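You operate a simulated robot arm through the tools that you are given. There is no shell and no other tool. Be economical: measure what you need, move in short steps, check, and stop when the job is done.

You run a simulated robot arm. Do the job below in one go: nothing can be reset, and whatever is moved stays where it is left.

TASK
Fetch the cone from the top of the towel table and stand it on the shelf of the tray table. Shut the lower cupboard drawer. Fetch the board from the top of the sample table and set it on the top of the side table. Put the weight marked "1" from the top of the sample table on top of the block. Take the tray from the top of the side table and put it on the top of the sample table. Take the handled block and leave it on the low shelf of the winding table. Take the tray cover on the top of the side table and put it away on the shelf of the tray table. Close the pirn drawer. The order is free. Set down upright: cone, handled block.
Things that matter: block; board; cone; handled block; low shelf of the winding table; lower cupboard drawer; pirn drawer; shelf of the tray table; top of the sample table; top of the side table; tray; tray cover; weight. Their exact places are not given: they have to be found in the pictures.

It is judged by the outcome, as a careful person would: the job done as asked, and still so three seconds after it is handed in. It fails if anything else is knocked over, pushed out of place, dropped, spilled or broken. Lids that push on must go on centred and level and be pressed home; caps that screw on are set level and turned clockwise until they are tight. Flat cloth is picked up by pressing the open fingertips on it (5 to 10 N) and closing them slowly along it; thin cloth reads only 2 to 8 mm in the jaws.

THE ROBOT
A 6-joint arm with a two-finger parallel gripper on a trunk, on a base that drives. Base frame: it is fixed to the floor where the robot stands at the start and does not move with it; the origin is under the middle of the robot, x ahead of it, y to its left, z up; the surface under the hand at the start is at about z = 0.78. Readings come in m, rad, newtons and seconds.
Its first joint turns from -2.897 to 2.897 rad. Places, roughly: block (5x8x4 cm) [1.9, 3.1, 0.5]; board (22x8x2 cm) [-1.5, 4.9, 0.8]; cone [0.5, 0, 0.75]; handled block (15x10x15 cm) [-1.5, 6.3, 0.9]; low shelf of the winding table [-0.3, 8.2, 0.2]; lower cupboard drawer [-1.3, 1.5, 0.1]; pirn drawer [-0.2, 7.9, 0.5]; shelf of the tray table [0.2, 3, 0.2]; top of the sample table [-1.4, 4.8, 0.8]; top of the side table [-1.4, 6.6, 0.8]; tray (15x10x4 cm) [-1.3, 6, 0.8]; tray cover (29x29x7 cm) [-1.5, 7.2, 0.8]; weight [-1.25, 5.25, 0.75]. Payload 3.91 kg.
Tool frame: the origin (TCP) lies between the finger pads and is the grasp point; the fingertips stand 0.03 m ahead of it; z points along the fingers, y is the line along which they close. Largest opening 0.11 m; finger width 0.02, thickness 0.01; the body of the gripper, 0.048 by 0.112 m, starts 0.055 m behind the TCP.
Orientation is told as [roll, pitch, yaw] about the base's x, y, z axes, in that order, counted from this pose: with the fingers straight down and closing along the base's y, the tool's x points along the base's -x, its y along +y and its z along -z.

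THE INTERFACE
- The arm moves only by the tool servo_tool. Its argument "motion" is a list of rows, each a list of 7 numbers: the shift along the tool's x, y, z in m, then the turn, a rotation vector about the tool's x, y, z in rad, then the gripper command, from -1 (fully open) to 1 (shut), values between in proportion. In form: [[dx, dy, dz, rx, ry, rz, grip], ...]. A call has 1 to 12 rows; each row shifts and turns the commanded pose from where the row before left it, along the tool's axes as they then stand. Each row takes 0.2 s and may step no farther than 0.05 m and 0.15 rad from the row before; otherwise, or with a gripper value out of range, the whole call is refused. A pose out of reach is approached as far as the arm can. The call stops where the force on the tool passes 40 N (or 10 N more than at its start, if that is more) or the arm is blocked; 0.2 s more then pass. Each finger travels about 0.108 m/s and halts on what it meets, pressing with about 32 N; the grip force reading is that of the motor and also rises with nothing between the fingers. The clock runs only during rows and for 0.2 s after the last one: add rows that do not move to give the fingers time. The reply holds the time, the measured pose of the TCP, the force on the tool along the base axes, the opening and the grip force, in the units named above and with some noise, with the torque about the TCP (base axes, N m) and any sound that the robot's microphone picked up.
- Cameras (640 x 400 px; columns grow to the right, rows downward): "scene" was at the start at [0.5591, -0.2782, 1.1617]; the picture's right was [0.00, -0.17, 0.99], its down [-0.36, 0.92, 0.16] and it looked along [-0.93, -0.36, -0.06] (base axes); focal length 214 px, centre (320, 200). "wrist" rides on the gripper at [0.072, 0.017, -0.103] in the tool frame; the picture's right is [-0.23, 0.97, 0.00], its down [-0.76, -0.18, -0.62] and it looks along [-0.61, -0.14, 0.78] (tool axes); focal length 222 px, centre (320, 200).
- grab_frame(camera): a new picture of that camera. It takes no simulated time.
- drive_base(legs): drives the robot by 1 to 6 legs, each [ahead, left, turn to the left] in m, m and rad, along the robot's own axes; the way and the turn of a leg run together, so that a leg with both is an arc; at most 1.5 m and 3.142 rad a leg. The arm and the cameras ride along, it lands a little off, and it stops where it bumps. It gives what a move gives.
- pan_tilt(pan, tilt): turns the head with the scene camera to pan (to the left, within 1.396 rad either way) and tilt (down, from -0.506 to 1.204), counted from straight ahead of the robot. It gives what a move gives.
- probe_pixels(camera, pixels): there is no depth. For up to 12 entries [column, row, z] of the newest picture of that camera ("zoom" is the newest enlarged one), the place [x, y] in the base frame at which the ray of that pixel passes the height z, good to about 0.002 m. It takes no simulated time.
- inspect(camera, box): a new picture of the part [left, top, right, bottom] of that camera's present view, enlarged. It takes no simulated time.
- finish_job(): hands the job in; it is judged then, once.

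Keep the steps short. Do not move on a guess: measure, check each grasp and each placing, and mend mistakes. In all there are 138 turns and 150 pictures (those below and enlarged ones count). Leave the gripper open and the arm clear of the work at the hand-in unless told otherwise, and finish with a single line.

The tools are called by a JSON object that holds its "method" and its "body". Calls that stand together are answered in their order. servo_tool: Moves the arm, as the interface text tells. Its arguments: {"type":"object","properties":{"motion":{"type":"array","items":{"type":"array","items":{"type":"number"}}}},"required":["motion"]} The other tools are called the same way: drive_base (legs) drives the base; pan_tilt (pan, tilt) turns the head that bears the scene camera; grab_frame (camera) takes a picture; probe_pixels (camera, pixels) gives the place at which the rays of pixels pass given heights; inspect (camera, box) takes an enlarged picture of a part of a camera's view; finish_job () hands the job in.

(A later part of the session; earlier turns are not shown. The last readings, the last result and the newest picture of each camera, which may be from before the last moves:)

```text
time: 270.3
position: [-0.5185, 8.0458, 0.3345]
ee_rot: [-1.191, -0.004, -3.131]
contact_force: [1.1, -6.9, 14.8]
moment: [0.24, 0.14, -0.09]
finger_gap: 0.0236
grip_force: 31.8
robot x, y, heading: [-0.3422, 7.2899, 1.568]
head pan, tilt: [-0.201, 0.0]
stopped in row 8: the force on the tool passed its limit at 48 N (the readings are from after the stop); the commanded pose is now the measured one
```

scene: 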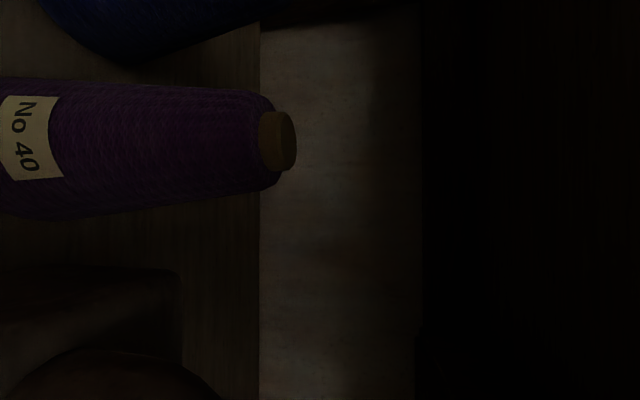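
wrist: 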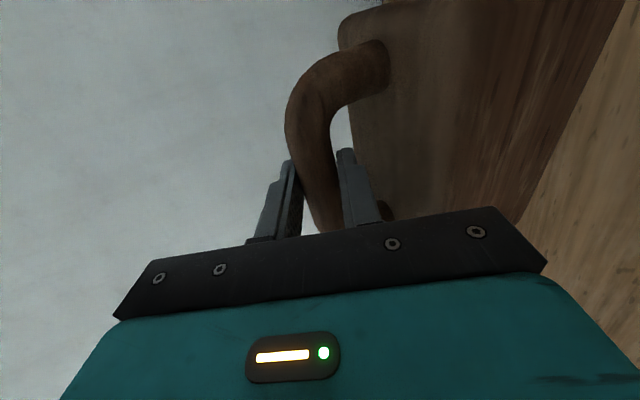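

The block is resting on the shelf. I'll open just enough and back the fingers out along themselves.

{"method": "servo_tool", "body": {"motion": [[0, -0.001, 0, 0, 0, 0, 0.5], [0, 0, 0, 0, 0, 0, 0.34], [0, 0, 0, 0, 0, 0, 0.34], [0, 0, -0.02, 0, 0, 0, 0.34], [0, 0, -0.03, 0, 0, 0, 0.34], [0, 0, -0.03, 0, 0, 0, 0.34]]}}

{"method": "drive_base", "body": {"legs": [[-0.35, 0, 0]]}}

{"method": "pan_tilt", "body": {"pan": -0.2, "tilt": 0.3}}

{"method": "grab_frame", "body": {"camera": "scene"}}

```text
time: 271.7
position: [-0.5153, 7.9712, 0.3655]
ee_rot: [-1.191, -0.005, -3.131]
contact_force: [1.0, -0.1, 0.1]
moment: [0.0, -0.02, -0.02]
finger_gap: 0.0362
grip_force: 0.0
robot x, y, heading: [-0.34, 7.2901, 1.568]
head pan, tilt: [-0.201, 0.0]
```

```text
time: 274.0
position: [-0.5142, 7.6245, 0.3653]
ee_rot: [-1.189, -0.004, -3.139]
contact_force: [-0.1, -0.6, -1.0]
moment: [0.03, 0.01, 0.02]
finger_gap: 0.0363
grip_force: 0.1
robot x, y, heading: [-0.338, 6.9417, 1.562]
head pan, tilt: [-0.201, 0.0]
```

```text
time: 274.8
position: [-0.5137, 7.6244, 0.3646]
ee_rot: [-1.19, -0.002, -3.138]
contact_force: [-0.9, 0.1, -0.4]
moment: [0.03, 0.0, 0.02]
finger_gap: 0.0363
grip_force: 0.1
robot x, y, heading: [-0.3405, 6.9395, 1.566]
head pan, tilt: [-0.201, 0.3]
```

```text
63 pictures are left
```

scene: 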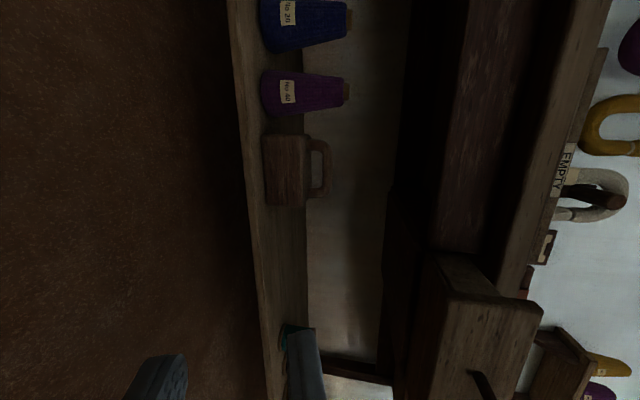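

Handled block stands on the shelf. Now the pirn drawer, seen open at lower right. I'll shift right and raise the hand to view it squarely.

{"method": "drive_base", "body": {"legs": [[-0.1, -0.25, 0]]}}

{"method": "servo_tool", "body": {"motion": [[0, -0.0276, -0.0117, 0, 0, 0, 1], [0, -0.0276, -0.0117, 0, 0, 0, 1], [0, -0.0276, -0.0117, 0, 0, 0, 1], [0, -0.0276, -0.0117, 0, 0, 0, 1], [0, -0.0276, -0.0117, 0, 0, 0, 1], [0, -0.0276, -0.0117, 0, 0, 0, 1], [0, -0.0276, -0.0117, 0, 0, 0, 1], [0, 0, 0, 0, 0, 0, 1]]}}

{"method": "pan_tilt", "body": {"pan": 0.2, "tilt": 0.0}}

{"method": "grab_frame", "body": {"camera": "scene"}}

```text
time: 276.7
position: [-0.2646, 7.5208, 0.3649]
ee_rot: [-1.19, -0.004, -3.138]
contact_force: [0.4, 0.0, -0.7]
moment: [0.0, -0.03, 0.02]
finger_gap: 0.0361
grip_force: 0.1
robot x, y, heading: [-0.0942, 6.8371, 1.562]
head pan, tilt: [-0.201, 0.3]
```

```text
time: 278.5
position: [-0.2653, 7.5168, 0.5755]
ee_rot: [-1.188, -0.004, -3.139]
contact_force: [-0.3, -0.2, 0.2]
moment: [0.02, 0.0, -0.01]
finger_gap: 0.0
grip_force: 31.9
robot x, y, heading: [-0.0929, 6.8365, 1.566]
head pan, tilt: [-0.201, 0.3]
```

```text
time: 279.4
position: [-0.2642, 7.5163, 0.5751]
ee_rot: [-1.189, -0.003, -3.138]
contact_force: [0.0, 0.2, 0.7]
moment: [0.02, -0.03, 0.0]
finger_gap: 0.0
grip_force: 32.2
robot x, y, heading: [-0.0902, 6.8379, 1.565]
head pan, tilt: [0.201, 0.0]
```

```text
62 pictures are left
```

scene: 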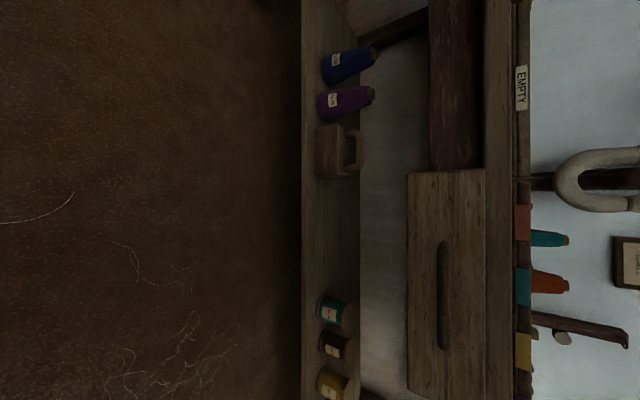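

{"method": "probe_pixels", "body": {"camera": "scene", "pixels": [[443, 292, 0.58], [443, 292, 0.56], [443, 292, 0.6], [408, 172, 0.53], [408, 172, 0.54], [408, 398, 0.53], [408, 398, 0.54], [485, 175, 0.65], [485, 175, 0.62]]}}

{"method": "pan_tilt", "body": {"pan": 0.3, "tilt": 0.7}}

{"method": "grab_frame", "body": {"camera": "scene"}}

```text
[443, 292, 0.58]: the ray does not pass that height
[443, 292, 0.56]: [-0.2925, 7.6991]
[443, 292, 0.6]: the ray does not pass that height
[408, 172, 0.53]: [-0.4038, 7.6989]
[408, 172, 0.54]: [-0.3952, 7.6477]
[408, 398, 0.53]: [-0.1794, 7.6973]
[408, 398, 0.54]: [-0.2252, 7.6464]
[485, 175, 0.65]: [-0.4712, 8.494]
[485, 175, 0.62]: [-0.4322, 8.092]
```

```text
time: 280.4
position: [-0.2641, 7.5168, 0.5749]
ee_rot: [-1.188, -0.004, -3.138]
contact_force: [-0.6, -0.2, -0.7]
moment: [0.0, 0.02, 0.04]
finger_gap: 0.0
grip_force: 31.8
robot x, y, heading: [-0.0903, 6.8335, 1.56]
head pan, tilt: [0.3, 0.7]
```

```text
61 pictures are left
```

scene: 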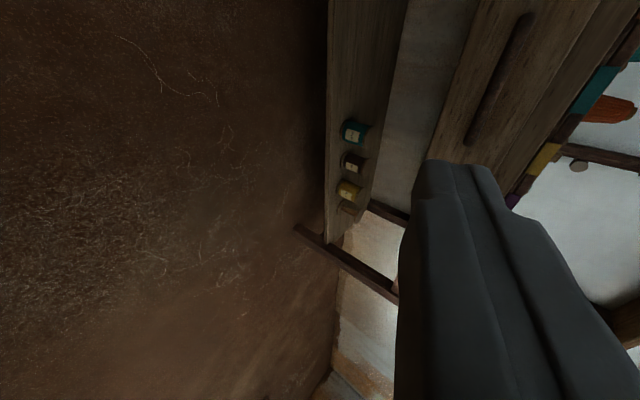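

Drawer spans x≈-0.41…-0.17, face z≈0.52–0.60, handle at about (-0.29, z 0.555). I'll level the hand and straddle the handle vertically with both fingertips so that they push on the face.

{"method": "servo_tool", "body": {"motion": [[0, 0, 0, 0.13, 0, 0, 0.2], [0, 0, 0, 0.13, 0, 0, 0.2], [0, 0, 0, 0.127, 0, 0, 0.2], [-0.028, 0.02, 0, 0, 0, 0, 0.2], [0, 0, 0, 0, 0, 0, 0.2]]}}

{"method": "pan_tilt", "body": {"pan": 0.0, "tilt": 0.3}}

{"method": "grab_frame", "body": {"camera": "scene"}}

{"method": "grab_frame", "body": {"camera": "wrist"}}

```text
time: 281.6
position: [-0.2922, 7.5181, 0.5542]
ee_rot: [-1.579, -0.003, -3.138]
contact_force: [-0.3, -0.5, 0.3]
moment: [-0.02, 0.03, 0.0]
finger_gap: 0.0441
grip_force: 0.1
robot x, y, heading: [-0.096, 6.8366, 1.562]
head pan, tilt: [0.3, 0.7]
```

```text
time: 282.5
position: [-0.2911, 7.5174, 0.5545]
ee_rot: [-1.576, -0.004, -3.139]
contact_force: [0.4, -0.6, 0.4]
moment: [-0.05, 0.03, 0.0]
finger_gap: 0.0439
grip_force: 0.0
robot x, y, heading: [-0.0928, 6.841, 1.564]
head pan, tilt: [0.0, 0.3]
```

```text
60 pictures are left
```

scene: 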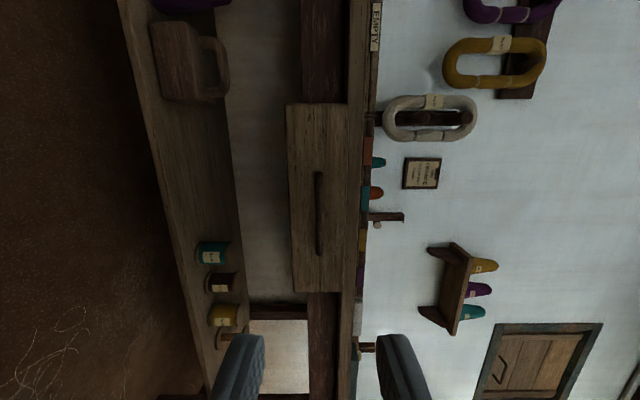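

```text
59 pictures are left
```

wrist: 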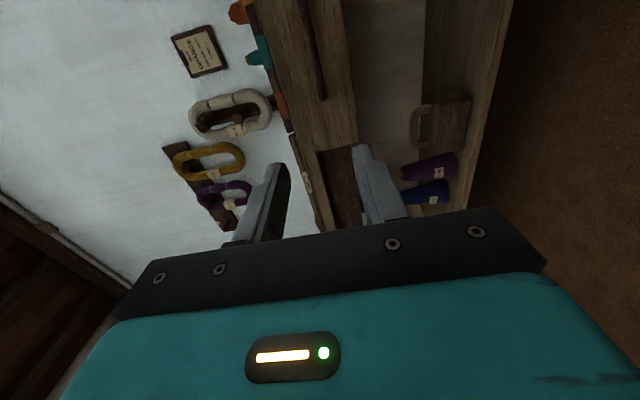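

Handle is level with the finger axis. I'll shift 0.02 right, drive 0.12 closer, then push with the arm until it stops.

{"method": "drive_base", "body": {"legs": [[0.12, -0.02, 0]]}}

{"method": "servo_tool", "body": {"motion": [[0, 0, 0.02, 0, 0, 0, 0.2], [0, 0, 0.02, 0, 0, 0, 0.2], [0, 0, 0.02, 0, 0, 0, 0.2], [0, 0, 0.02, 0, 0, 0, 0.2], [0, 0, 0.02, 0, 0, 0, 0.2], [0, 0, 0.02, 0, 0, 0, 0.2], [0, 0, 0.02, 0, 0, 0, 0.2], [0, 0, 0.02, 0, 0, 0, 0.2], [0, 0, 0.02, 0, 0, 0, 0.2], [0, 0, 0.02, 0, 0, 0, 0.2]]}}

{"method": "grab_frame", "body": {"camera": "scene"}}

```text
time: 283.8
position: [-0.2706, 7.6361, 0.5543]
ee_rot: [-1.577, -0.003, -3.139]
contact_force: [-0.3, 0.2, 0.0]
moment: [0.02, -0.04, 0.01]
finger_gap: 0.044
grip_force: 0.0
robot x, y, heading: [-0.075, 6.9524, 1.558]
head pan, tilt: [0.0, 0.3]
```

```text
time: 285.9
position: [-0.2714, 7.8354, 0.5543]
ee_rot: [-1.575, -0.004, -3.138]
contact_force: [-0.6, 0.6, 0.0]
moment: [-0.01, -0.04, -0.02]
finger_gap: 0.0441
grip_force: 0.1
robot x, y, heading: [-0.0725, 6.9576, 1.563]
head pan, tilt: [0.0, 0.3]
```

```text
58 pictures are left
```

scene: 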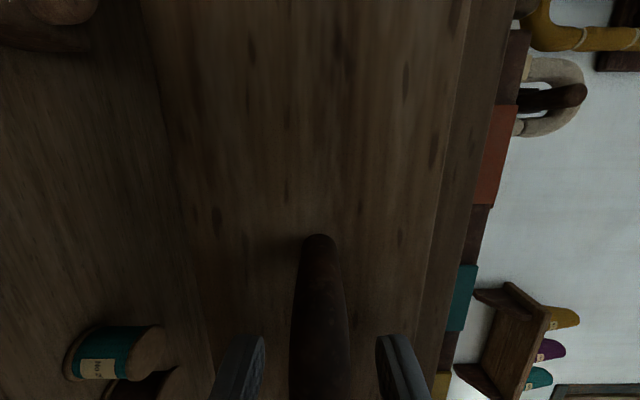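

Fingers straddle the handle well, and there is no contact force yet. I'll continue forward.

{"method": "servo_tool", "body": {"motion": [[0, 0, 0.015, 0, 0, 0, 0.2], [0, 0, 0.015, 0, 0, 0, 0.2], [0, 0, 0.015, 0, 0, 0, 0.2], [0, 0, 0.015, 0, 0, 0, 0.2]]}}

{"method": "grab_frame", "body": {"camera": "scene"}}

```text
time: 287.0
position: [-0.2701, 7.8906, 0.5547]
ee_rot: [-1.573, -0.004, -3.138]
contact_force: [4.0, -16.7, 6.5]
moment: [-0.19, -0.13, -0.26]
finger_gap: 0.0409
grip_force: 0.1
robot x, y, heading: [-0.0706, 6.9563, 1.562]
head pan, tilt: [0.0, 0.3]
stopped in row 4: the force on the tool passed its limit at 74 N (the readings are from after the stop); the commanded pose is now the measured one
```

```text
57 pictures are left
```

scene: 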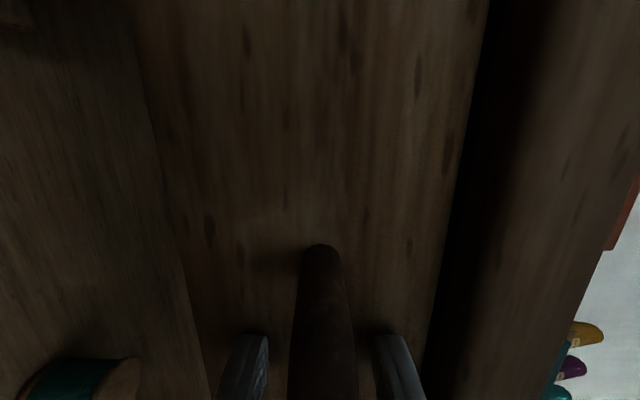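

Strong stop, and the drawer now sits back under the top's edge. I'll back off and check from an oblique view.

{"method": "drive_base", "body": {"legs": [[-0.4, 0, 0]]}}

{"method": "servo_tool", "body": {"motion": [[0, -0.04, -0.02, 0, 0, 0, -1], [0, -0.04, -0.02, 0, 0, 0, -1], [0, -0.04, -0.02, 0, 0, 0, -1], [0, -0.04, -0.02, 0, 0, 0, -1], [0, -0.04, -0.02, 0, 0, 0, -1], [0, -0.04, -0.02, 0, 0, 0, -1], [0, -0.04, -0.02, 0, 0, 0, -1]]}}

{"method": "pan_tilt", "body": {"pan": 0.5, "tilt": 0.1}}

{"method": "grab_frame", "body": {"camera": "scene"}}

```text
time: 289.5
position: [-0.2715, 7.4876, 0.5532]
ee_rot: [-1.571, -0.005, 3.141]
contact_force: [0.3, 0.8, -0.3]
moment: [-0.02, 0.0, 0.01]
finger_gap: 0.044
grip_force: 0.2
robot x, y, heading: [-0.077, 6.5509, 1.552]
head pan, tilt: [0.0, 0.3]
```

```text
time: 291.1
position: [-0.2707, 7.3461, 0.8331]
ee_rot: [-1.568, -0.002, 3.141]
contact_force: [0.3, 0.3, 0.2]
moment: [0.03, 0.02, -0.04]
finger_gap: 0.1101
grip_force: 0.1
robot x, y, heading: [-0.0766, 6.5517, 1.562]
head pan, tilt: [0.0, 0.3]
```

```text
time: 292.0
position: [-0.2714, 7.3461, 0.8342]
ee_rot: [-1.572, -0.004, 3.141]
contact_force: [-0.2, 0.7, -0.5]
moment: [0.04, -0.02, 0.01]
finger_gap: 0.1099
grip_force: 0.0
robot x, y, heading: [-0.0759, 6.5491, 1.559]
head pan, tilt: [0.499, 0.099]
```

```text
56 pictures are left
```

scene: 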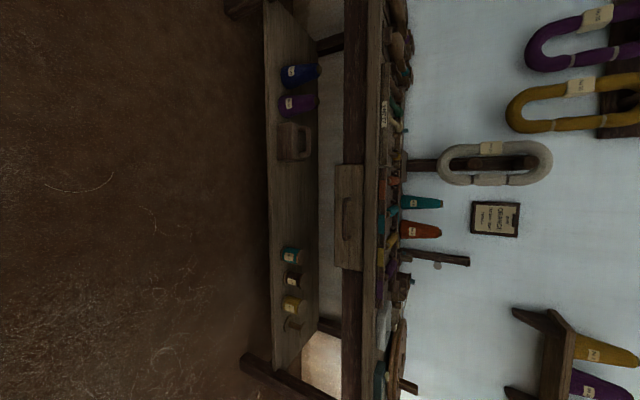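

{"method": "inspect", "body": {"camera": "scene", "box": [310, 140, 410, 290]}}

```text
2.67 times, centred on (360, 215) of scene
```

zoom: 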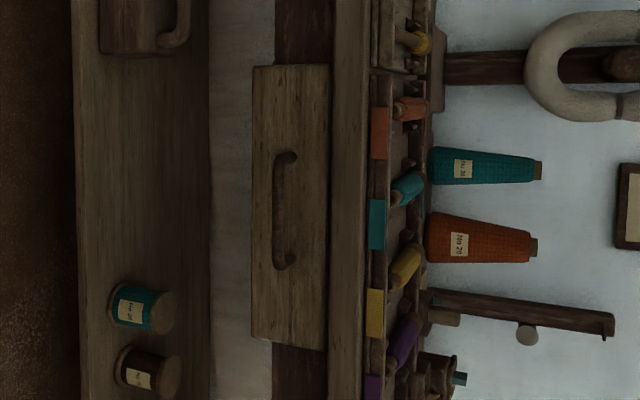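

The drawer front is back against the rail under the top: closed. Next the tray cover: I'll raise the hand, turn it down, and drive to the side table near y≈7.1.

{"method": "servo_tool", "body": {"motion": [[0, -0.05, -0.01, 0, 0, 0, -1], [0, -0.05, -0.01, 0, 0, 0, -1], [0, -0.05, -0.01, 0, 0, 0, -1], [0, -0.05, -0.01, 0, 0, 0, -1], [0, -0.05, -0.01, 0, 0, 0, -1], [0, -0.05, -0.01, 0, 0, 0, -1], [0, 0, 0, -0.143, 0, 0, -1], [0, 0, 0, -0.143, 0, 0, -1], [0, 0, 0, -0.143, 0, 0, -1], [0, 0, 0, -0.143, 0, 0, -1], [0, 0, 0, -0.143, 0, 0, -1], [0, 0, 0, -0.143, 0, 0, -1]]}}

{"method": "servo_tool", "body": {"motion": [[0, 0, 0, -0.143, 0, 0, -1], [0, 0, 0, -0.143, 0, 0, -1], [0, 0, 0, -0.143, 0, 0, -1], [0, 0, 0, -0.143, 0, 0, -1], [0, 0.02, 0, -0.143, 0, 0, -1], [0, 0.04, 0, 0, 0, 0, -1], [0, 0.04, 0, 0, 0, 0, -1]]}}

{"method": "drive_base", "body": {"legs": [[0, 0, 1.57], [0.5, 0, 0], [0, -0.5, 0]]}}

{"method": "pan_tilt", "body": {"pan": -0.4, "tilt": 0.0}}

{"method": "grab_frame", "body": {"camera": "scene"}}

```text
refused: row 1 steps farther than a row can; nothing moved
```

```text
time: 293.6
position: [-0.273, 7.2804, 0.7566]
ee_rot: [-0.857, -0.004, 3.142]
contact_force: [-0.2, -0.2, -0.4]
moment: [0.0, -0.02, -0.01]
finger_gap: 0.11
grip_force: 0.1
robot x, y, heading: [-0.0776, 6.5495, 1.559]
head pan, tilt: [0.499, 0.099]
```

```text
time: 299.0
position: [-0.9621, 6.3477, 0.76]
ee_rot: [-0.861, -0.006, -1.564]
contact_force: [34.6, 5.3, 7.5]
moment: [-0.15, 1.45, -0.45]
finger_gap: 0.1018
grip_force: 0.0
robot x, y, heading: [-0.2332, 6.5537, 3.136]
head pan, tilt: [0.499, 0.099]
stopped in leg 2: the force on the tool passed its limit at 250 N (the readings are from after the stop); the commanded pose is now the measured one
```

```text
time: 300.2
position: [-0.9628, 6.3485, 0.7598]
ee_rot: [-0.863, -0.006, -1.561]
contact_force: [48.8, 6.5, 14.2]
moment: [-0.19, 2.14, -0.52]
finger_gap: 0.0995
grip_force: 0.0
robot x, y, heading: [-0.2362, 6.5475, 3.141]
head pan, tilt: [-0.4, 0.0]
```

```text
54 pictures are left
```

scene: 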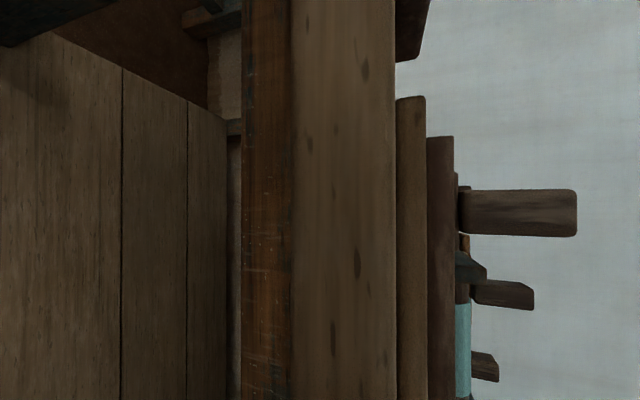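

My batching was careless: the first call was refused, so the hand met the side table's edge. I'll back off immediately and inspect for damage.

{"method": "drive_base", "body": {"legs": [[-0.2, 0, 0]]}}

{"method": "servo_tool", "body": {"motion": [[0, -0.035, -0.03, 0, 0, 0, -1], [0, -0.035, -0.03, 0, 0, 0, -1], [0, -0.035, -0.03, 0, 0, 0, -1], [0, -0.035, -0.03, 0, 0, 0, -1], [0, -0.035, -0.03, 0, 0, 0, -1], [0, -0.035, -0.03, 0, 0, 0, -1], [0, -0.035, -0.03, 0, 0, 0, -1], [0, -0.035, -0.03, 0, 0, 0, -1]]}}

{"method": "pan_tilt", "body": {"pan": 0.0, "tilt": 0.0}}

{"method": "grab_frame", "body": {"camera": "scene"}}

```text
time: 301.8
position: [-0.7648, 6.3487, 0.7586]
ee_rot: [-0.859, -0.004, -1.562]
contact_force: [0.0, -1.2, 0.2]
moment: [-0.01, -0.05, 0.0]
finger_gap: 0.1099
grip_force: 0.0
robot x, y, heading: [-0.0375, 6.5502, 3.137]
head pan, tilt: [-0.4, 0.0]
```

```text
time: 303.6
position: [-0.7647, 6.348, 1.1289]
ee_rot: [-0.858, -0.004, -1.564]
contact_force: [-0.1, -1.2, -0.1]
moment: [0.03, 0.02, -0.03]
finger_gap: 0.11
grip_force: 0.1
robot x, y, heading: [-0.0392, 6.5505, 3.139]
head pan, tilt: [-0.4, 0.0]
```

```text
time: 304.5
position: [-0.7639, 6.3496, 1.128]
ee_rot: [-0.86, -0.004, -1.562]
contact_force: [0.4, 0.4, -0.7]
moment: [-0.03, -0.01, 0.0]
finger_gap: 0.1098
grip_force: 0.0
robot x, y, heading: [-0.0365, 6.55, 3.14]
head pan, tilt: [0.0, 0.0]
```

```text
53 pictures are left
```

scene: 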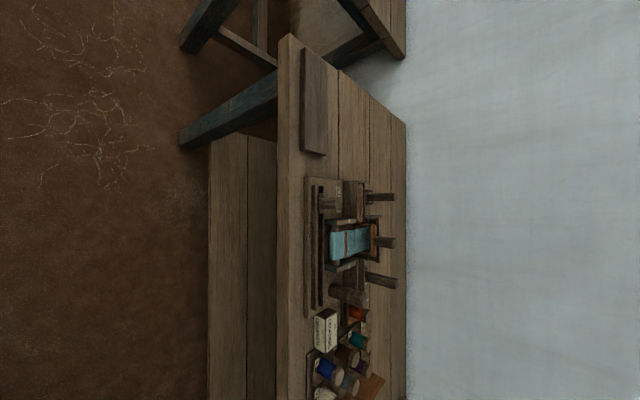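

{"method": "probe_pixels", "body": {"camera": "scene", "pixels": [[306, 48, 0.84], [325, 155, 0.84], [289, 35, 0.82]]}}

{"method": "drive_base", "body": {"legs": [[0.1, -0.65, 0]]}}

{"method": "pan_tilt", "body": {"pan": 0.0, "tilt": 0.3}}

{"method": "grab_frame", "body": {"camera": "scene"}}

```text
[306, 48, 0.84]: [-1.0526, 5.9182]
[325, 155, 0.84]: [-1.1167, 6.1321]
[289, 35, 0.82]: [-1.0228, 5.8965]
```

```text
time: 308.1
position: [-0.8609, 6.998, 1.129]
ee_rot: [-0.86, -0.002, -1.566]
contact_force: [-0.2, 0.4, 0.3]
moment: [0.05, -0.01, -0.05]
finger_gap: 0.1096
grip_force: 0.0
robot x, y, heading: [-0.1319, 7.1994, 3.137]
head pan, tilt: [0.0, 0.0]
```

```text
time: 308.9
position: [-0.8607, 6.9986, 1.1285]
ee_rot: [-0.86, -0.005, -1.564]
contact_force: [0.3, 0.5, 0.1]
moment: [-0.02, 0.01, 0.0]
finger_gap: 0.11
grip_force: 0.1
robot x, y, heading: [-0.1303, 7.203, 3.134]
head pan, tilt: [0.0, 0.3]
```

```text
52 pictures are left
```

scene: 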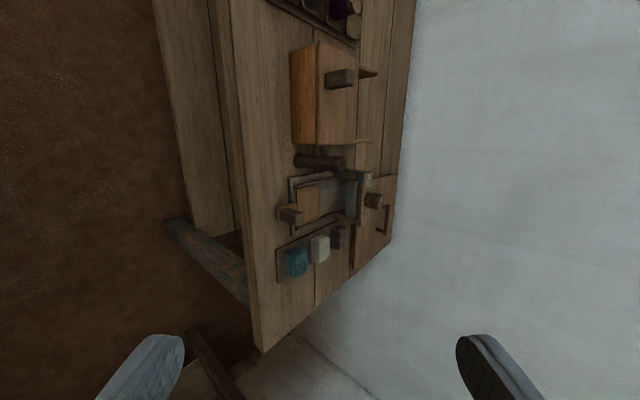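

Table and board unchanged (within 5 mm). I'll zoom on the far end for the cover.

{"method": "inspect", "body": {"camera": "scene", "box": [240, 30, 420, 290]}}

{"method": "probe_pixels", "body": {"camera": "scene", "pixels": [[290, 50, 0.82], [294, 142, 0.82], [318, 42, 0.88], [318, 144, 0.88], [352, 262, 0.82], [390, 240, 0.84], [340, 80, 0.92], [386, 220, 0.88]]}}

```text
1.54 times, centred on (330, 160) of scene
```

zoom: 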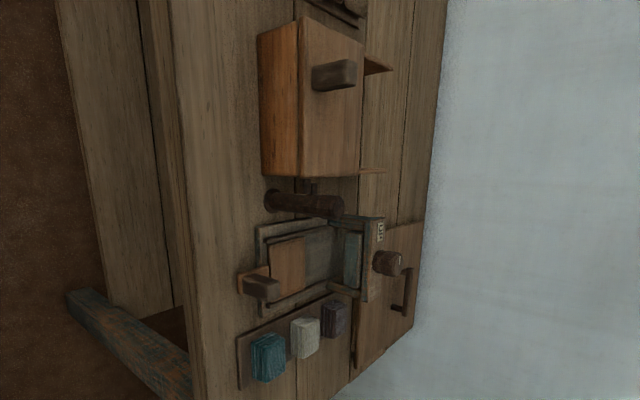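

```text
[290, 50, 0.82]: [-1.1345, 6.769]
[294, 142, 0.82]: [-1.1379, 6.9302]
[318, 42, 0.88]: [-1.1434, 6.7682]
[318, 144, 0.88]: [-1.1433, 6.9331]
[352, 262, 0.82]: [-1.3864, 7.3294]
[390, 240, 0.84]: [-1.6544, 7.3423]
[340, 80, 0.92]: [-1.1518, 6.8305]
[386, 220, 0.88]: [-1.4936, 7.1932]
```

The cover is the flat board with a handle near (-1.5, 7.2). I'll drive ahead with the hand high, then turn it down for an overhead look.

{"method": "drive_base", "body": {"legs": [[0.45, 0, 0]]}}

{"method": "servo_tool", "body": {"motion": [[0, 0, -0.02, -0.143, 0, 0, -1], [0, 0, -0.02, -0.143, 0, 0, -1], [0, 0, -0.01, -0.143, 0, 0, -1], [0.02, 0, 0, -0.143, 0, 0, -1], [0.03, 0, 0, -0.143, 0, 0, -1], [0.04, 0, 0, -0.143, 0, 0, -1], [0, 0, 0, 0, 0, 0, -1]]}}

{"method": "pan_tilt", "body": {"pan": -0.3, "tilt": 0.3}}

{"method": "grab_frame", "body": {"camera": "scene"}}

```text
time: 311.7
position: [-1.3113, 7.0063, 1.1289]
ee_rot: [-0.863, -0.002, -1.571]
contact_force: [-0.3, 0.4, -0.1]
moment: [0.03, 0.02, -0.05]
finger_gap: 0.11
grip_force: 0.1
robot x, y, heading: [-0.5804, 7.2002, 3.128]
head pan, tilt: [0.0, 0.3]
```

```text
time: 313.3
position: [-1.2781, 7.0995, 1.1645]
ee_rot: [-0.001, -0.002, -1.571]
contact_force: [0.2, 0.2, 0.1]
moment: [0.01, -0.01, -0.01]
finger_gap: 0.1103
grip_force: 0.1
robot x, y, heading: [-0.5823, 7.2026, 3.129]
head pan, tilt: [0.0, 0.3]
```

```text
time: 314.1
position: [-1.2782, 7.098, 1.1651]
ee_rot: [-0.003, -0.003, -1.572]
contact_force: [0.6, -0.5, -0.8]
moment: [0.02, 0.0, 0.04]
finger_gap: 0.1098
grip_force: 0.1
robot x, y, heading: [-0.5833, 7.2056, 3.128]
head pan, tilt: [-0.3, 0.3]
```

```text
50 pictures are left
```

scene: 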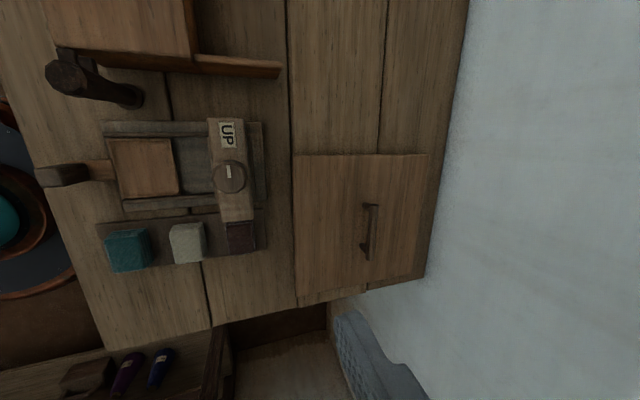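

{"method": "inspect", "body": {"camera": "scene", "box": [200, 110, 440, 320]}}

{"method": "probe_pixels", "body": {"camera": "scene", "pixels": [[293, 155, 0.84], [427, 154, 0.84], [423, 276, 0.84], [297, 307, 0.84], [372, 205, 0.88], [366, 258, 0.88], [369, 231, 0.88], [232, 178, 0.88], [232, 178, 0.92], [245, 240, 0.86]]}}

```text
1.90 times, centred on (320, 215) of scene
```

zoom: 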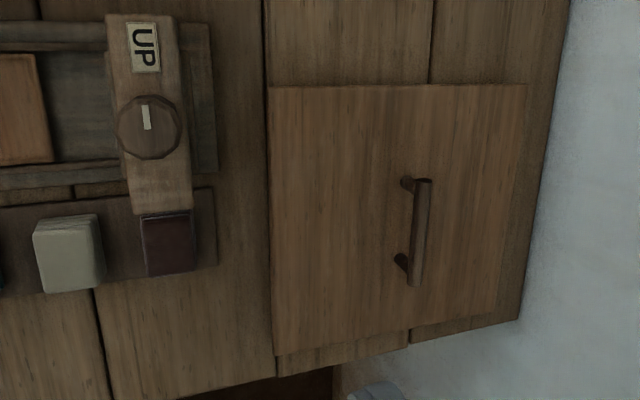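

```text
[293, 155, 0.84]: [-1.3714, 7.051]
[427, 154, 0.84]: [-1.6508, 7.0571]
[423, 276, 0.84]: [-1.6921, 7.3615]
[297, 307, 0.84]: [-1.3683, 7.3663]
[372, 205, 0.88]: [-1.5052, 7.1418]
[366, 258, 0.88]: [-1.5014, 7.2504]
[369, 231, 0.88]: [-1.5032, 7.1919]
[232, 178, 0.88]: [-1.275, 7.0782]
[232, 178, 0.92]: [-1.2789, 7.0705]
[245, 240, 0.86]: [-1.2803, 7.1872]
```

Handle bar at x≈-1.504, y 7.14–7.25, cover x -1.37…-1.66. I'll tilt the hand 45° (fingers closing across the bar) and go to a standoff.

{"method": "servo_tool", "body": {"motion": [[0, 0, 0, 0.131, 0, 0, 0.4], [0, 0, 0, 0.131, 0, 0, 0.4], [0, 0, 0, 0.131, 0, 0, 0.4], [0, 0, 0, 0.131, 0, 0, 0.4], [0, 0, 0, 0.131, 0, 0, 0.4], [0, 0, 0, 0.131, 0, 0, 0.4], [0.0196, 0.0064, 0.0396, 0, 0, 0, 0.4], [0.0196, 0.0064, 0.0396, 0, 0, 0, 0.4], [0.0196, 0.0064, 0.0396, 0, 0, 0, 0.4], [0.0196, 0.0064, 0.0396, 0, 0, 0, 0.4], [0.0196, 0.0064, 0.0396, 0, 0, 0, 0.4], [0, 0, 0, 0, 0, 0, 0.4]]}}

{"method": "pan_tilt", "body": {"pan": 0.0, "tilt": 0.3}}

{"method": "grab_frame", "body": {"camera": "scene"}}

{"method": "grab_frame", "body": {"camera": "wrist"}}

```text
time: 316.7
position: [-1.3976, 7.1938, 1.0028]
ee_rot: [-0.789, -0.003, -1.571]
contact_force: [0.1, -0.2, -0.3]
moment: [0.02, 0.02, 0.0]
finger_gap: 0.0329
grip_force: 0.0
robot x, y, heading: [-0.5848, 7.2046, 3.13]
head pan, tilt: [-0.3, 0.3]
```

```text
time: 317.5
position: [-1.3971, 7.1948, 1.0028]
ee_rot: [-0.788, -0.002, -1.57]
contact_force: [0.2, -0.3, -0.7]
moment: [0.02, -0.01, 0.04]
finger_gap: 0.0329
grip_force: 0.0
robot x, y, heading: [-0.5808, 7.201, 3.13]
head pan, tilt: [0.0, 0.3]
```

```text
48 pictures are left
```

scene: 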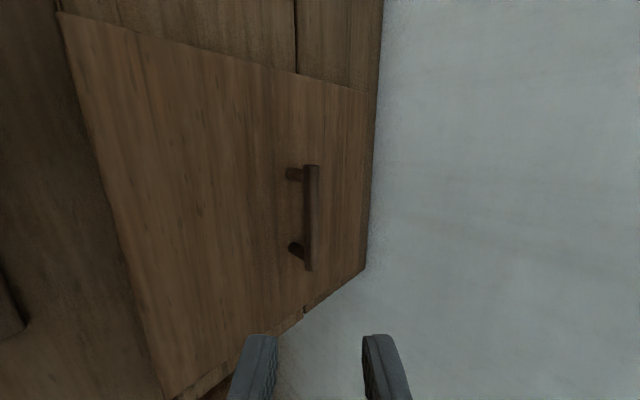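

```text
47 pictures are left
```

wrist: 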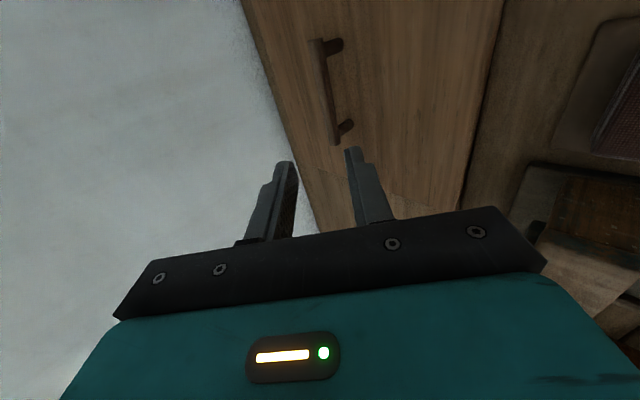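

{"method": "probe_pixels", "body": {"camera": "scene", "pixels": [[311, 218, 0.86], [311, 218, 0.88], [311, 218, 0.9], [313, 166, 0.88], [308, 270, 0.88]]}}

{"method": "inspect", "body": {"camera": "scene", "box": [260, 140, 360, 290]}}

```text
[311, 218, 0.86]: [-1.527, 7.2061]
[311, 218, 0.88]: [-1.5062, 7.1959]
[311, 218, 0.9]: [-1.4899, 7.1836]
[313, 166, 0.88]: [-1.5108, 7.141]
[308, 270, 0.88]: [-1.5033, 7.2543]
```

```text
2.67 times, centred on (310, 215) of scene
```

zoom: 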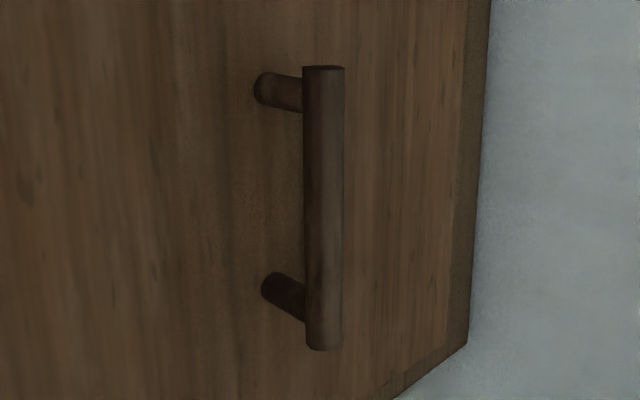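

Bar centre ≈(-1.501, 7.195, 0.886). I'll shift 0.010 and advance 0.145.

{"method": "servo_tool", "body": {"motion": [[0, 0.01, 0.03, 0, 0, 0, 0.4], [0, 0, 0.04, 0, 0, 0, 0.4], [0, 0, 0.03, 0, 0, 0, 0.4], [0, 0, 0.02, 0, 0, 0, 0.4], [0, 0, 0.015, 0, 0, 0, 0.4], [0, 0, 0.01, 0, 0, 0, 0.4], [0, 0, 0, 0, 0, 0, 0.4]]}}

{"method": "grab_frame", "body": {"camera": "wrist"}}

```text
time: 319.1
position: [-1.4923, 7.1913, 0.893]
ee_rot: [-0.79, -0.004, -1.57]
contact_force: [-0.5, -0.7, -0.4]
moment: [-0.03, -0.01, -0.01]
finger_gap: 0.0333
grip_force: 0.1
robot x, y, heading: [-0.583, 7.2061, 3.129]
head pan, tilt: [0.0, 0.3]
```

```text
45 pictures are left
```

wrist: 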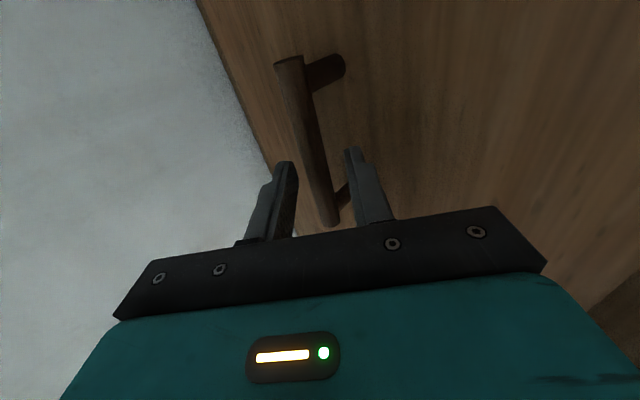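

Bar is between the fingers. I'll close and lift slowly.

{"method": "servo_tool", "body": {"motion": [[0, 0, 0, 0, 0, 0, 0.7], [0, 0, 0, 0, 0, 0, 1], [0, 0, 0, 0, 0, 0, 1], [0, 0, 0, 0, 0, 0, 1], [0, -0.003, -0.003, 0, 0, 0, 1], [0, -0.007, -0.007, 0, 0, 0, 1], [0, -0.014, -0.014, 0, 0, 0, 1], [0, -0.014, -0.014, 0, 0, 0, 1], [0, 0, 0, 0, 0, 0, 1]]}}

{"method": "grab_frame", "body": {"camera": "wrist"}}

{"method": "grab_frame", "body": {"camera": "scene"}}

```text
time: 321.1
position: [-1.4914, 7.1925, 0.9469]
ee_rot: [-0.788, -0.003, -1.571]
contact_force: [-0.3, 0.7, -4.0]
moment: [0.02, -0.11, 0.0]
finger_gap: 0.0154
grip_force: 31.9
robot x, y, heading: [-0.5831, 7.204, 3.126]
head pan, tilt: [0.0, 0.3]
```

```text
44 pictures are left
```

wrist: 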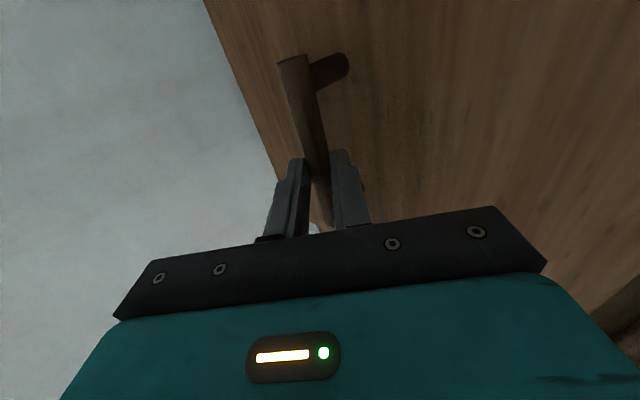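

```text
43 pictures are left
```

scene: 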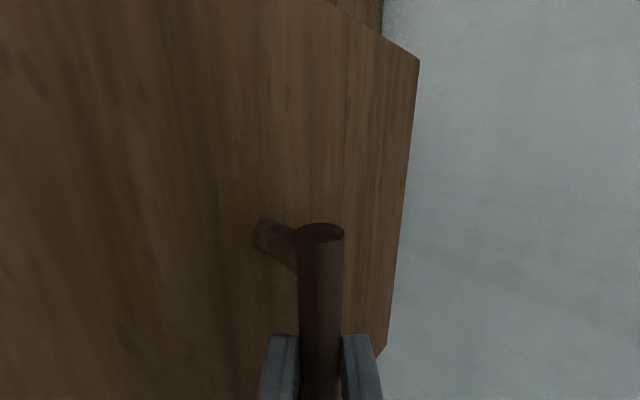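

Held (gap 0.0154, 4 N). I'll raise it and pull in.

{"method": "servo_tool", "body": {"motion": [[0, -0.025, -0.025, 0, 0, 0, 1], [0, -0.03, -0.03, 0, 0, 0, 1], [0, -0.03, -0.03, 0, 0, 0, 1], [0, -0.03, -0.03, 0, 0, 0, 1], [0, -0.02, -0.03, 0, 0, 0, 1], [0, 0.025, -0.025, 0, 0, 0, 1], [0, 0.028, -0.028, 0, 0, 0, 1], [0, 0.028, -0.028, 0, 0, 0, 1], [0, 0.028, -0.028, 0, 0, 0, 1], [0, 0.028, -0.028, 0, 0, 0, 1], [0, 0.028, -0.028, 0, 0, 0, 1], [0, 0.02, -0.02, 0, 0, 0, 1]]}}

```text
time: 323.7
position: [-1.222, 7.1943, 1.1431]
ee_rot: [-0.787, -0.005, -1.571]
contact_force: [-0.4, 1.1, -4.6]
moment: [-0.01, -0.07, -0.01]
finger_gap: 0.0153
grip_force: 32.0
robot x, y, heading: [-0.5836, 7.2057, 3.13]
head pan, tilt: [0.0, 0.3]
```

{"method": "drive_base", "body": {"legs": [[-0.1, 0, 0], [0, 0, 1.58], [1.4, 0, 0], [1.4, 0, 0]]}}

{"method": "pan_tilt", "body": {"pan": -0.7, "tilt": 0.0}}

{"method": "grab_frame", "body": {"camera": "scene"}}

```text
time: 341.8
position: [-0.4989, 3.759, 1.1437]
ee_rot: [-0.79, -0.004, 0.028]
contact_force: [0.1, -0.3, -4.6]
moment: [0.07, -0.01, -0.01]
finger_gap: 0.0154
grip_force: 32.1
robot x, y, heading: [-0.5255, 4.4003, -1.556]
head pan, tilt: [0.0, 0.3]
```

```text
time: 342.8
position: [-0.4992, 3.7596, 1.1438]
ee_rot: [-0.789, -0.003, 0.028]
contact_force: [0.0, -0.3, -4.1]
moment: [0.11, 0.0, 0.05]
finger_gap: 0.0152
grip_force: 32.3
robot x, y, heading: [-0.5252, 4.3935, -1.556]
head pan, tilt: [-0.7, 0.0]
```

```text
42 pictures are left
```

scene: 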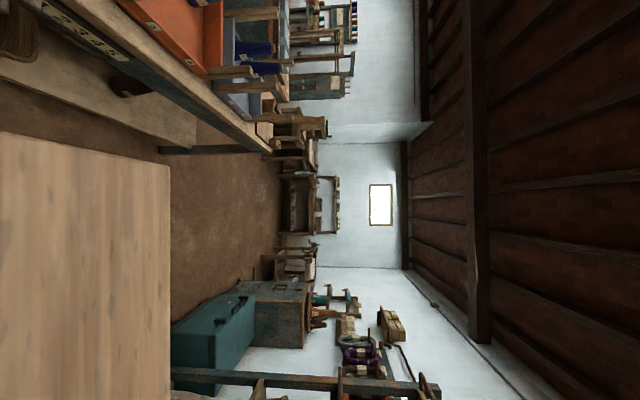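

Corridor is clear. I'll continue south, turn to face +x in the open, then strafe back up to the tray table.

{"method": "drive_base", "body": {"legs": [[1.4, 0, 0], [1.35, -0.3, 0], [0, 0, 1.556], [0, 0.9, 0]]}}

{"method": "pan_tilt", "body": {"pan": 0.0, "tilt": -0.4}}

{"method": "grab_frame", "body": {"camera": "scene"}}

```text
time: 364.5
position: [-0.1705, 2.5222, 1.1427]
ee_rot: [-0.789, -0.004, 1.572]
contact_force: [0.5, -0.5, -4.5]
moment: [-0.01, 0.05, -0.03]
finger_gap: 0.0155
grip_force: 32.3
robot x, y, heading: [-0.8103, 2.5157, -0.013]
head pan, tilt: [-0.7, 0.0]
```

```text
time: 365.6
position: [-0.1713, 2.5236, 1.1441]
ee_rot: [-0.789, -0.002, 1.574]
contact_force: [-0.1, 0.5, -3.9]
moment: [0.05, 0.07, -0.02]
finger_gap: 0.0154
grip_force: 31.7
robot x, y, heading: [-0.809, 2.5138, -0.012]
head pan, tilt: [0.0, -0.4]
```

```text
41 pictures are left
```

scene: 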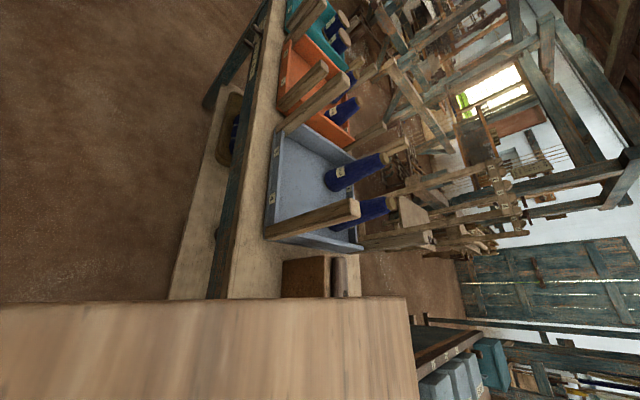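

I need the cover's leading edge clear of the table edge before lowering. I'll back up to x≈-0.92 and shift to y≈2.7.

{"method": "drive_base", "body": {"legs": [[-0.06, 0.2, 0.012], [-0.05, 0, 0]]}}

{"method": "servo_tool", "body": {"motion": [[0.008, 0.034, 0.034, 0, 0, 0, 1], [0.008, 0.034, 0.034, 0, 0, 0, 1], [0.008, 0.034, 0.034, 0, 0, 0, 1], [0.008, 0.034, 0.034, 0, 0, 0, 1], [0.008, 0.034, 0.034, 0, 0, 0, 1], [0.008, 0.034, 0.034, 0, 0, 0, 1], [0.008, 0.034, 0.034, 0, 0, 0, 1], [0.008, 0.034, 0.034, 0, 0, 0, 1], [0.008, 0.03, 0.035, 0, 0, 0, 1], [0.008, 0.03, 0.035, 0, 0, 0, 1]]}}

```text
time: 367.7
position: [-0.2802, 2.7286, 1.144]
ee_rot: [-0.789, -0.002, 1.584]
contact_force: [-0.4, 0.0, -4.1]
moment: [0.02, 0.11, -0.03]
finger_gap: 0.0153
grip_force: 31.9
robot x, y, heading: [-0.9158, 2.707, 0.004]
head pan, tilt: [0.0, -0.4]
```

```text
time: 369.9
position: [-0.2667, 2.6554, 0.7262]
ee_rot: [-0.758, -0.002, 1.579]
contact_force: [0.2, 0.4, -3.7]
moment: [0.03, 0.1, -0.03]
finger_gap: 0.0155
grip_force: 31.7
out of reach, approached as far as the arm can: row 9, 10
robot x, y, heading: [-0.9212, 2.7092, 0.005]
head pan, tilt: [0.0, -0.4]
```

{"method": "servo_tool", "body": {"motion": [[0, -0.024, 0.024, 0, 0, 0, 1], [0, -0.012, 0.012, 0, 0, 0, 1], [0, 0.03, 0.03, 0, 0, 0, 1], [0, 0.03, 0.03, 0, 0, 0, 1], [0, 0.03, 0.03, 0, 0, 0, 1], [0, 0.03, 0.03, 0, 0, 0, 1], [0, 0.03, 0.03, 0, 0, 0, 1], [0, 0, 0, 0, 0, 0, 1]]}}

```text
time: 371.7
position: [-0.186, 2.6705, 0.7114]
ee_rot: [-0.758, -0.002, 1.583]
contact_force: [0.4, -0.3, -4.8]
moment: [0.06, 0.13, 0.0]
finger_gap: 0.0152
grip_force: 31.7
out of reach, approached as far as the arm can: row 1, 3, 4, 5, 6, 7
robot x, y, heading: [-0.9174, 2.7044, 0.002]
head pan, tilt: [0.0, -0.4]
```

Lateral offset near zero seems to restrict the arm. I'll back up slightly, move the base left and the hand to the robot's right, then descend.

{"method": "drive_base", "body": {"legs": [[-0.06, 0.08, 0]]}}

{"method": "servo_tool", "body": {"motion": [[0.03, 0, 0, 0, 0, 0, 1], [0.03, 0, 0, 0, 0, 0, 1], [0.03, 0, 0, 0, 0, 0, 1], [0.03, 0, 0, 0, 0, 0, 1], [0.02, 0, 0, 0, 0, 0, 1], [0, 0.03, 0.03, 0, 0, 0, 1], [0, 0.03, 0.03, 0, 0, 0, 1], [0, 0, 0, 0, 0, 0, 1]]}}

```text
time: 372.8
position: [-0.2457, 2.7468, 0.7119]
ee_rot: [-0.758, -0.002, 1.581]
contact_force: [-0.2, 0.7, -4.4]
moment: [0.01, 0.08, -0.03]
finger_gap: 0.0155
grip_force: 32.6
robot x, y, heading: [-0.9774, 2.7853, -0.0]
head pan, tilt: [0.0, -0.4]
```

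```text
time: 374.6
position: [-0.2226, 2.6186, 0.6946]
ee_rot: [-0.721, -0.003, 1.572]
contact_force: [0.0, -0.5, -4.3]
moment: [0.04, 0.05, 0.01]
finger_gap: 0.0155
grip_force: 32.3
out of reach, approached as far as the arm can: row 4, 5, 6, 7
robot x, y, heading: [-0.9738, 2.7855, -0.0]
head pan, tilt: [0.0, -0.4]
```

Rolled reach is better with the hand to the robot's left (as with the block). I'll rise, swing the hand to the left side, then descend there.

{"method": "servo_tool", "body": {"motion": [[0, -0.03, -0.032, 0, 0, 0, 1], [0, -0.03, -0.032, 0, 0, 0, 1], [0, -0.03, -0.032, 0, 0, 0, 1], [0, -0.03, -0.032, 0, 0, 0, 1], [0, -0.03, -0.032, 0, 0, 0, 1], [-0.048, 0, 0, 0, 0, 0, 1], [-0.048, 0, 0, 0, 0, 0, 1], [-0.048, 0, 0, 0, 0, 0, 1], [-0.048, 0, 0, 0, 0, 0, 1], [-0.048, 0, 0, 0, 0, 0, 1], [-0.048, 0, 0, 0, 0, 0, 1], [-0.048, 0, 0, 0, 0, 0, 1]]}}

```text
time: 377.2
position: [-0.2262, 2.9507, 0.918]
ee_rot: [-0.757, -0.002, 1.58]
contact_force: [-0.1, 0.0, -3.8]
moment: [0.04, 0.11, 0.03]
finger_gap: 0.0154
grip_force: 32.1
robot x, y, heading: [-0.9757, 2.787, 0.001]
head pan, tilt: [0.0, -0.4]
```

{"method": "servo_tool", "body": {"motion": [[0, 0.033, 0.033, 0.005, 0, 0, 1], [0, 0.033, 0.033, 0.005, 0, 0, 1], [0, 0.033, 0.033, 0.005, 0, 0, 1], [0, 0.033, 0.033, 0.005, 0, 0, 1], [0, 0.033, 0.033, 0.005, 0, 0, 1], [0, 0.033, 0.033, 0.005, 0, 0, 1]]}}

```text
time: 378.6
position: [-0.2295, 2.9542, 0.6373]
ee_rot: [-0.787, -0.002, 1.583]
contact_force: [0.1, 0.1, -3.8]
moment: [0.04, 0.1, -0.03]
finger_gap: 0.0154
grip_force: 31.8
robot x, y, heading: [-0.9815, 2.7845, 0.005]
head pan, tilt: [0.0, -0.4]
```

Reachable now. I'll continue down to z≈0.35.

{"method": "servo_tool", "body": {"motion": [[0, 0.033, 0.033, 0, 0, 0, 1], [0, 0.033, 0.033, 0, 0, 0, 1], [0, 0.033, 0.033, 0, 0, 0, 1], [0, 0.033, 0.033, 0, 0, 0, 1], [0, 0.033, 0.033, 0, 0, 0, 1], [0, 0.033, 0.033, 0, 0, 0, 1], [0, 0, 0, 0, 0, 0, 1]]}}

{"method": "pan_tilt", "body": {"pan": -0.5, "tilt": 0.0}}

{"method": "grab_frame", "body": {"camera": "scene"}}

```text
time: 380.2
position: [-0.2324, 2.952, 0.3563]
ee_rot: [-0.789, -0.001, 1.581]
contact_force: [0.1, 1.1, -3.6]
moment: [0.03, 0.09, -0.01]
finger_gap: 0.0153
grip_force: 31.7
robot x, y, heading: [-0.9773, 2.7865, 0.003]
head pan, tilt: [0.0, -0.4]
```

```text
time: 381.2
position: [-0.2306, 2.9524, 0.3581]
ee_rot: [-0.788, -0.002, 1.58]
contact_force: [0.4, 0.1, -4.7]
moment: [0.0, 0.06, -0.01]
finger_gap: 0.0155
grip_force: 32.1
robot x, y, heading: [-0.9799, 2.7919, 0.001]
head pan, tilt: [-0.499, 0.0]
```

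```text
40 pictures are left
```

scene: 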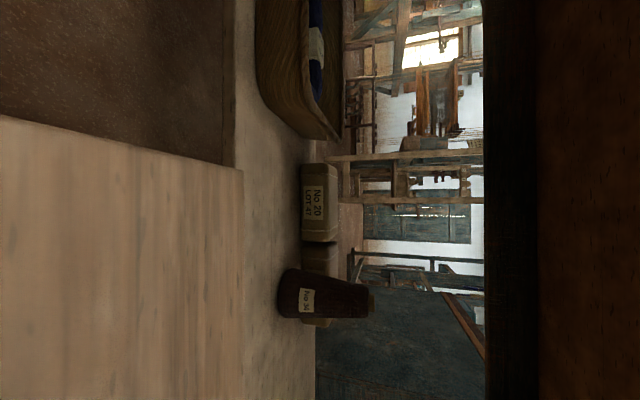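

Cover's bottom is at ≈0.285, above the shelf. I'll move in diagonally: forward-right in two legs, keeping clear of the cone and the leg.

{"method": "drive_base", "body": {"legs": [[0.08, -0.2, 0], [0.1, -0.135, 0]]}}

{"method": "pan_tilt", "body": {"pan": -0.4, "tilt": 0.1}}

{"method": "grab_frame", "body": {"camera": "scene"}}

```text
time: 383.9
position: [-0.0513, 2.6146, 0.3574]
ee_rot: [-0.787, -0.002, 1.575]
contact_force: [-0.2, 0.4, -3.5]
moment: [0.0, 0.09, 0.0]
finger_gap: 0.0151
grip_force: 31.8
robot x, y, heading: [-0.799, 2.4513, -0.001]
head pan, tilt: [-0.499, 0.0]
```

```text
time: 384.5
position: [-0.0513, 2.6132, 0.3566]
ee_rot: [-0.787, -0.001, 1.573]
contact_force: [0.4, 0.7, -4.0]
moment: [0.01, 0.09, 0.01]
finger_gap: 0.0154
grip_force: 32.3
robot x, y, heading: [-0.7958, 2.4554, -0.007]
head pan, tilt: [-0.4, 0.099]
```

```text
39 pictures are left
```

scene: 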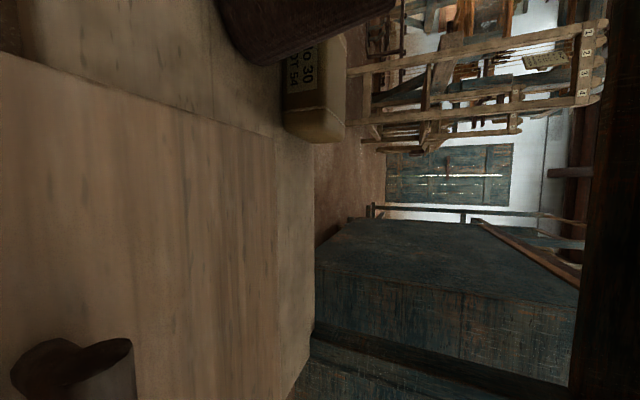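

{"method": "probe_pixels", "body": {"camera": "scene", "pixels": [[283, 110, 0.235], [290, 135, 0.235], [318, 143, 0.235], [275, 138, 0.3], [318, 200, 0.235], [262, 60, 0.235]]}}

```text
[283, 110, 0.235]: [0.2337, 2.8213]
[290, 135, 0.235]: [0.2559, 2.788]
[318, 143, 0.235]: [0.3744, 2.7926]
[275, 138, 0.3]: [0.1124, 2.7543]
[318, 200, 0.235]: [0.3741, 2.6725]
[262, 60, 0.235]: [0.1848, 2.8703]
```

Cover's left edge y≈2.754, box edge y≈2.788: clear. I'll lower 2 cm and drive ahead 0.18.

{"method": "servo_tool", "body": {"motion": [[0, 0.008, 0.008, 0, 0, 0, 1], [0, 0.008, 0.008, 0, 0, 0, 1], [0, 0, 0, 0, 0, 0, 1]]}}

{"method": "drive_base", "body": {"legs": [[0.18, -0.002, 0.005]]}}

{"method": "grab_frame", "body": {"camera": "scene"}}

```text
time: 385.3
position: [-0.0511, 2.6137, 0.3328]
ee_rot: [-0.789, 0.0, 1.574]
contact_force: [0.2, 0.0, -4.7]
moment: [0.0, 0.08, 0.02]
finger_gap: 0.0153
grip_force: 32.0
robot x, y, heading: [-0.8013, 2.4532, 0.002]
head pan, tilt: [-0.4, 0.099]
```

```text
time: 386.8
position: [0.0816, 2.6136, 0.3274]
ee_rot: [-0.759, 0.007, 1.586]
contact_force: [0.2, 0.8, -3.7]
moment: [0.02, 0.11, 0.04]
finger_gap: 0.0154
grip_force: 31.9
robot x, y, heading: [-0.6478, 2.4495, 0.003]
head pan, tilt: [-0.4, 0.099]
stopped in leg 1: the robot was blocked; the commanded pose is now the measured one
```

```text
38 pictures are left
```

scene: 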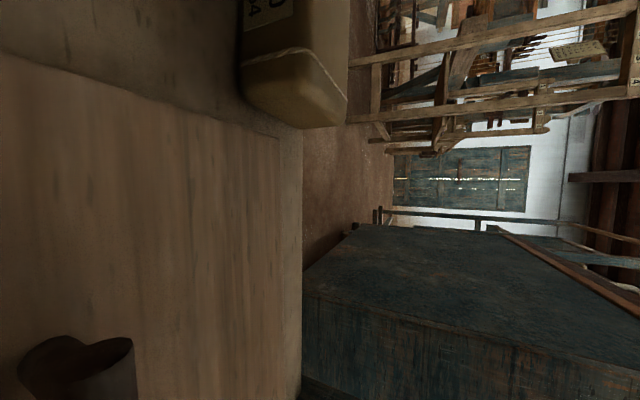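

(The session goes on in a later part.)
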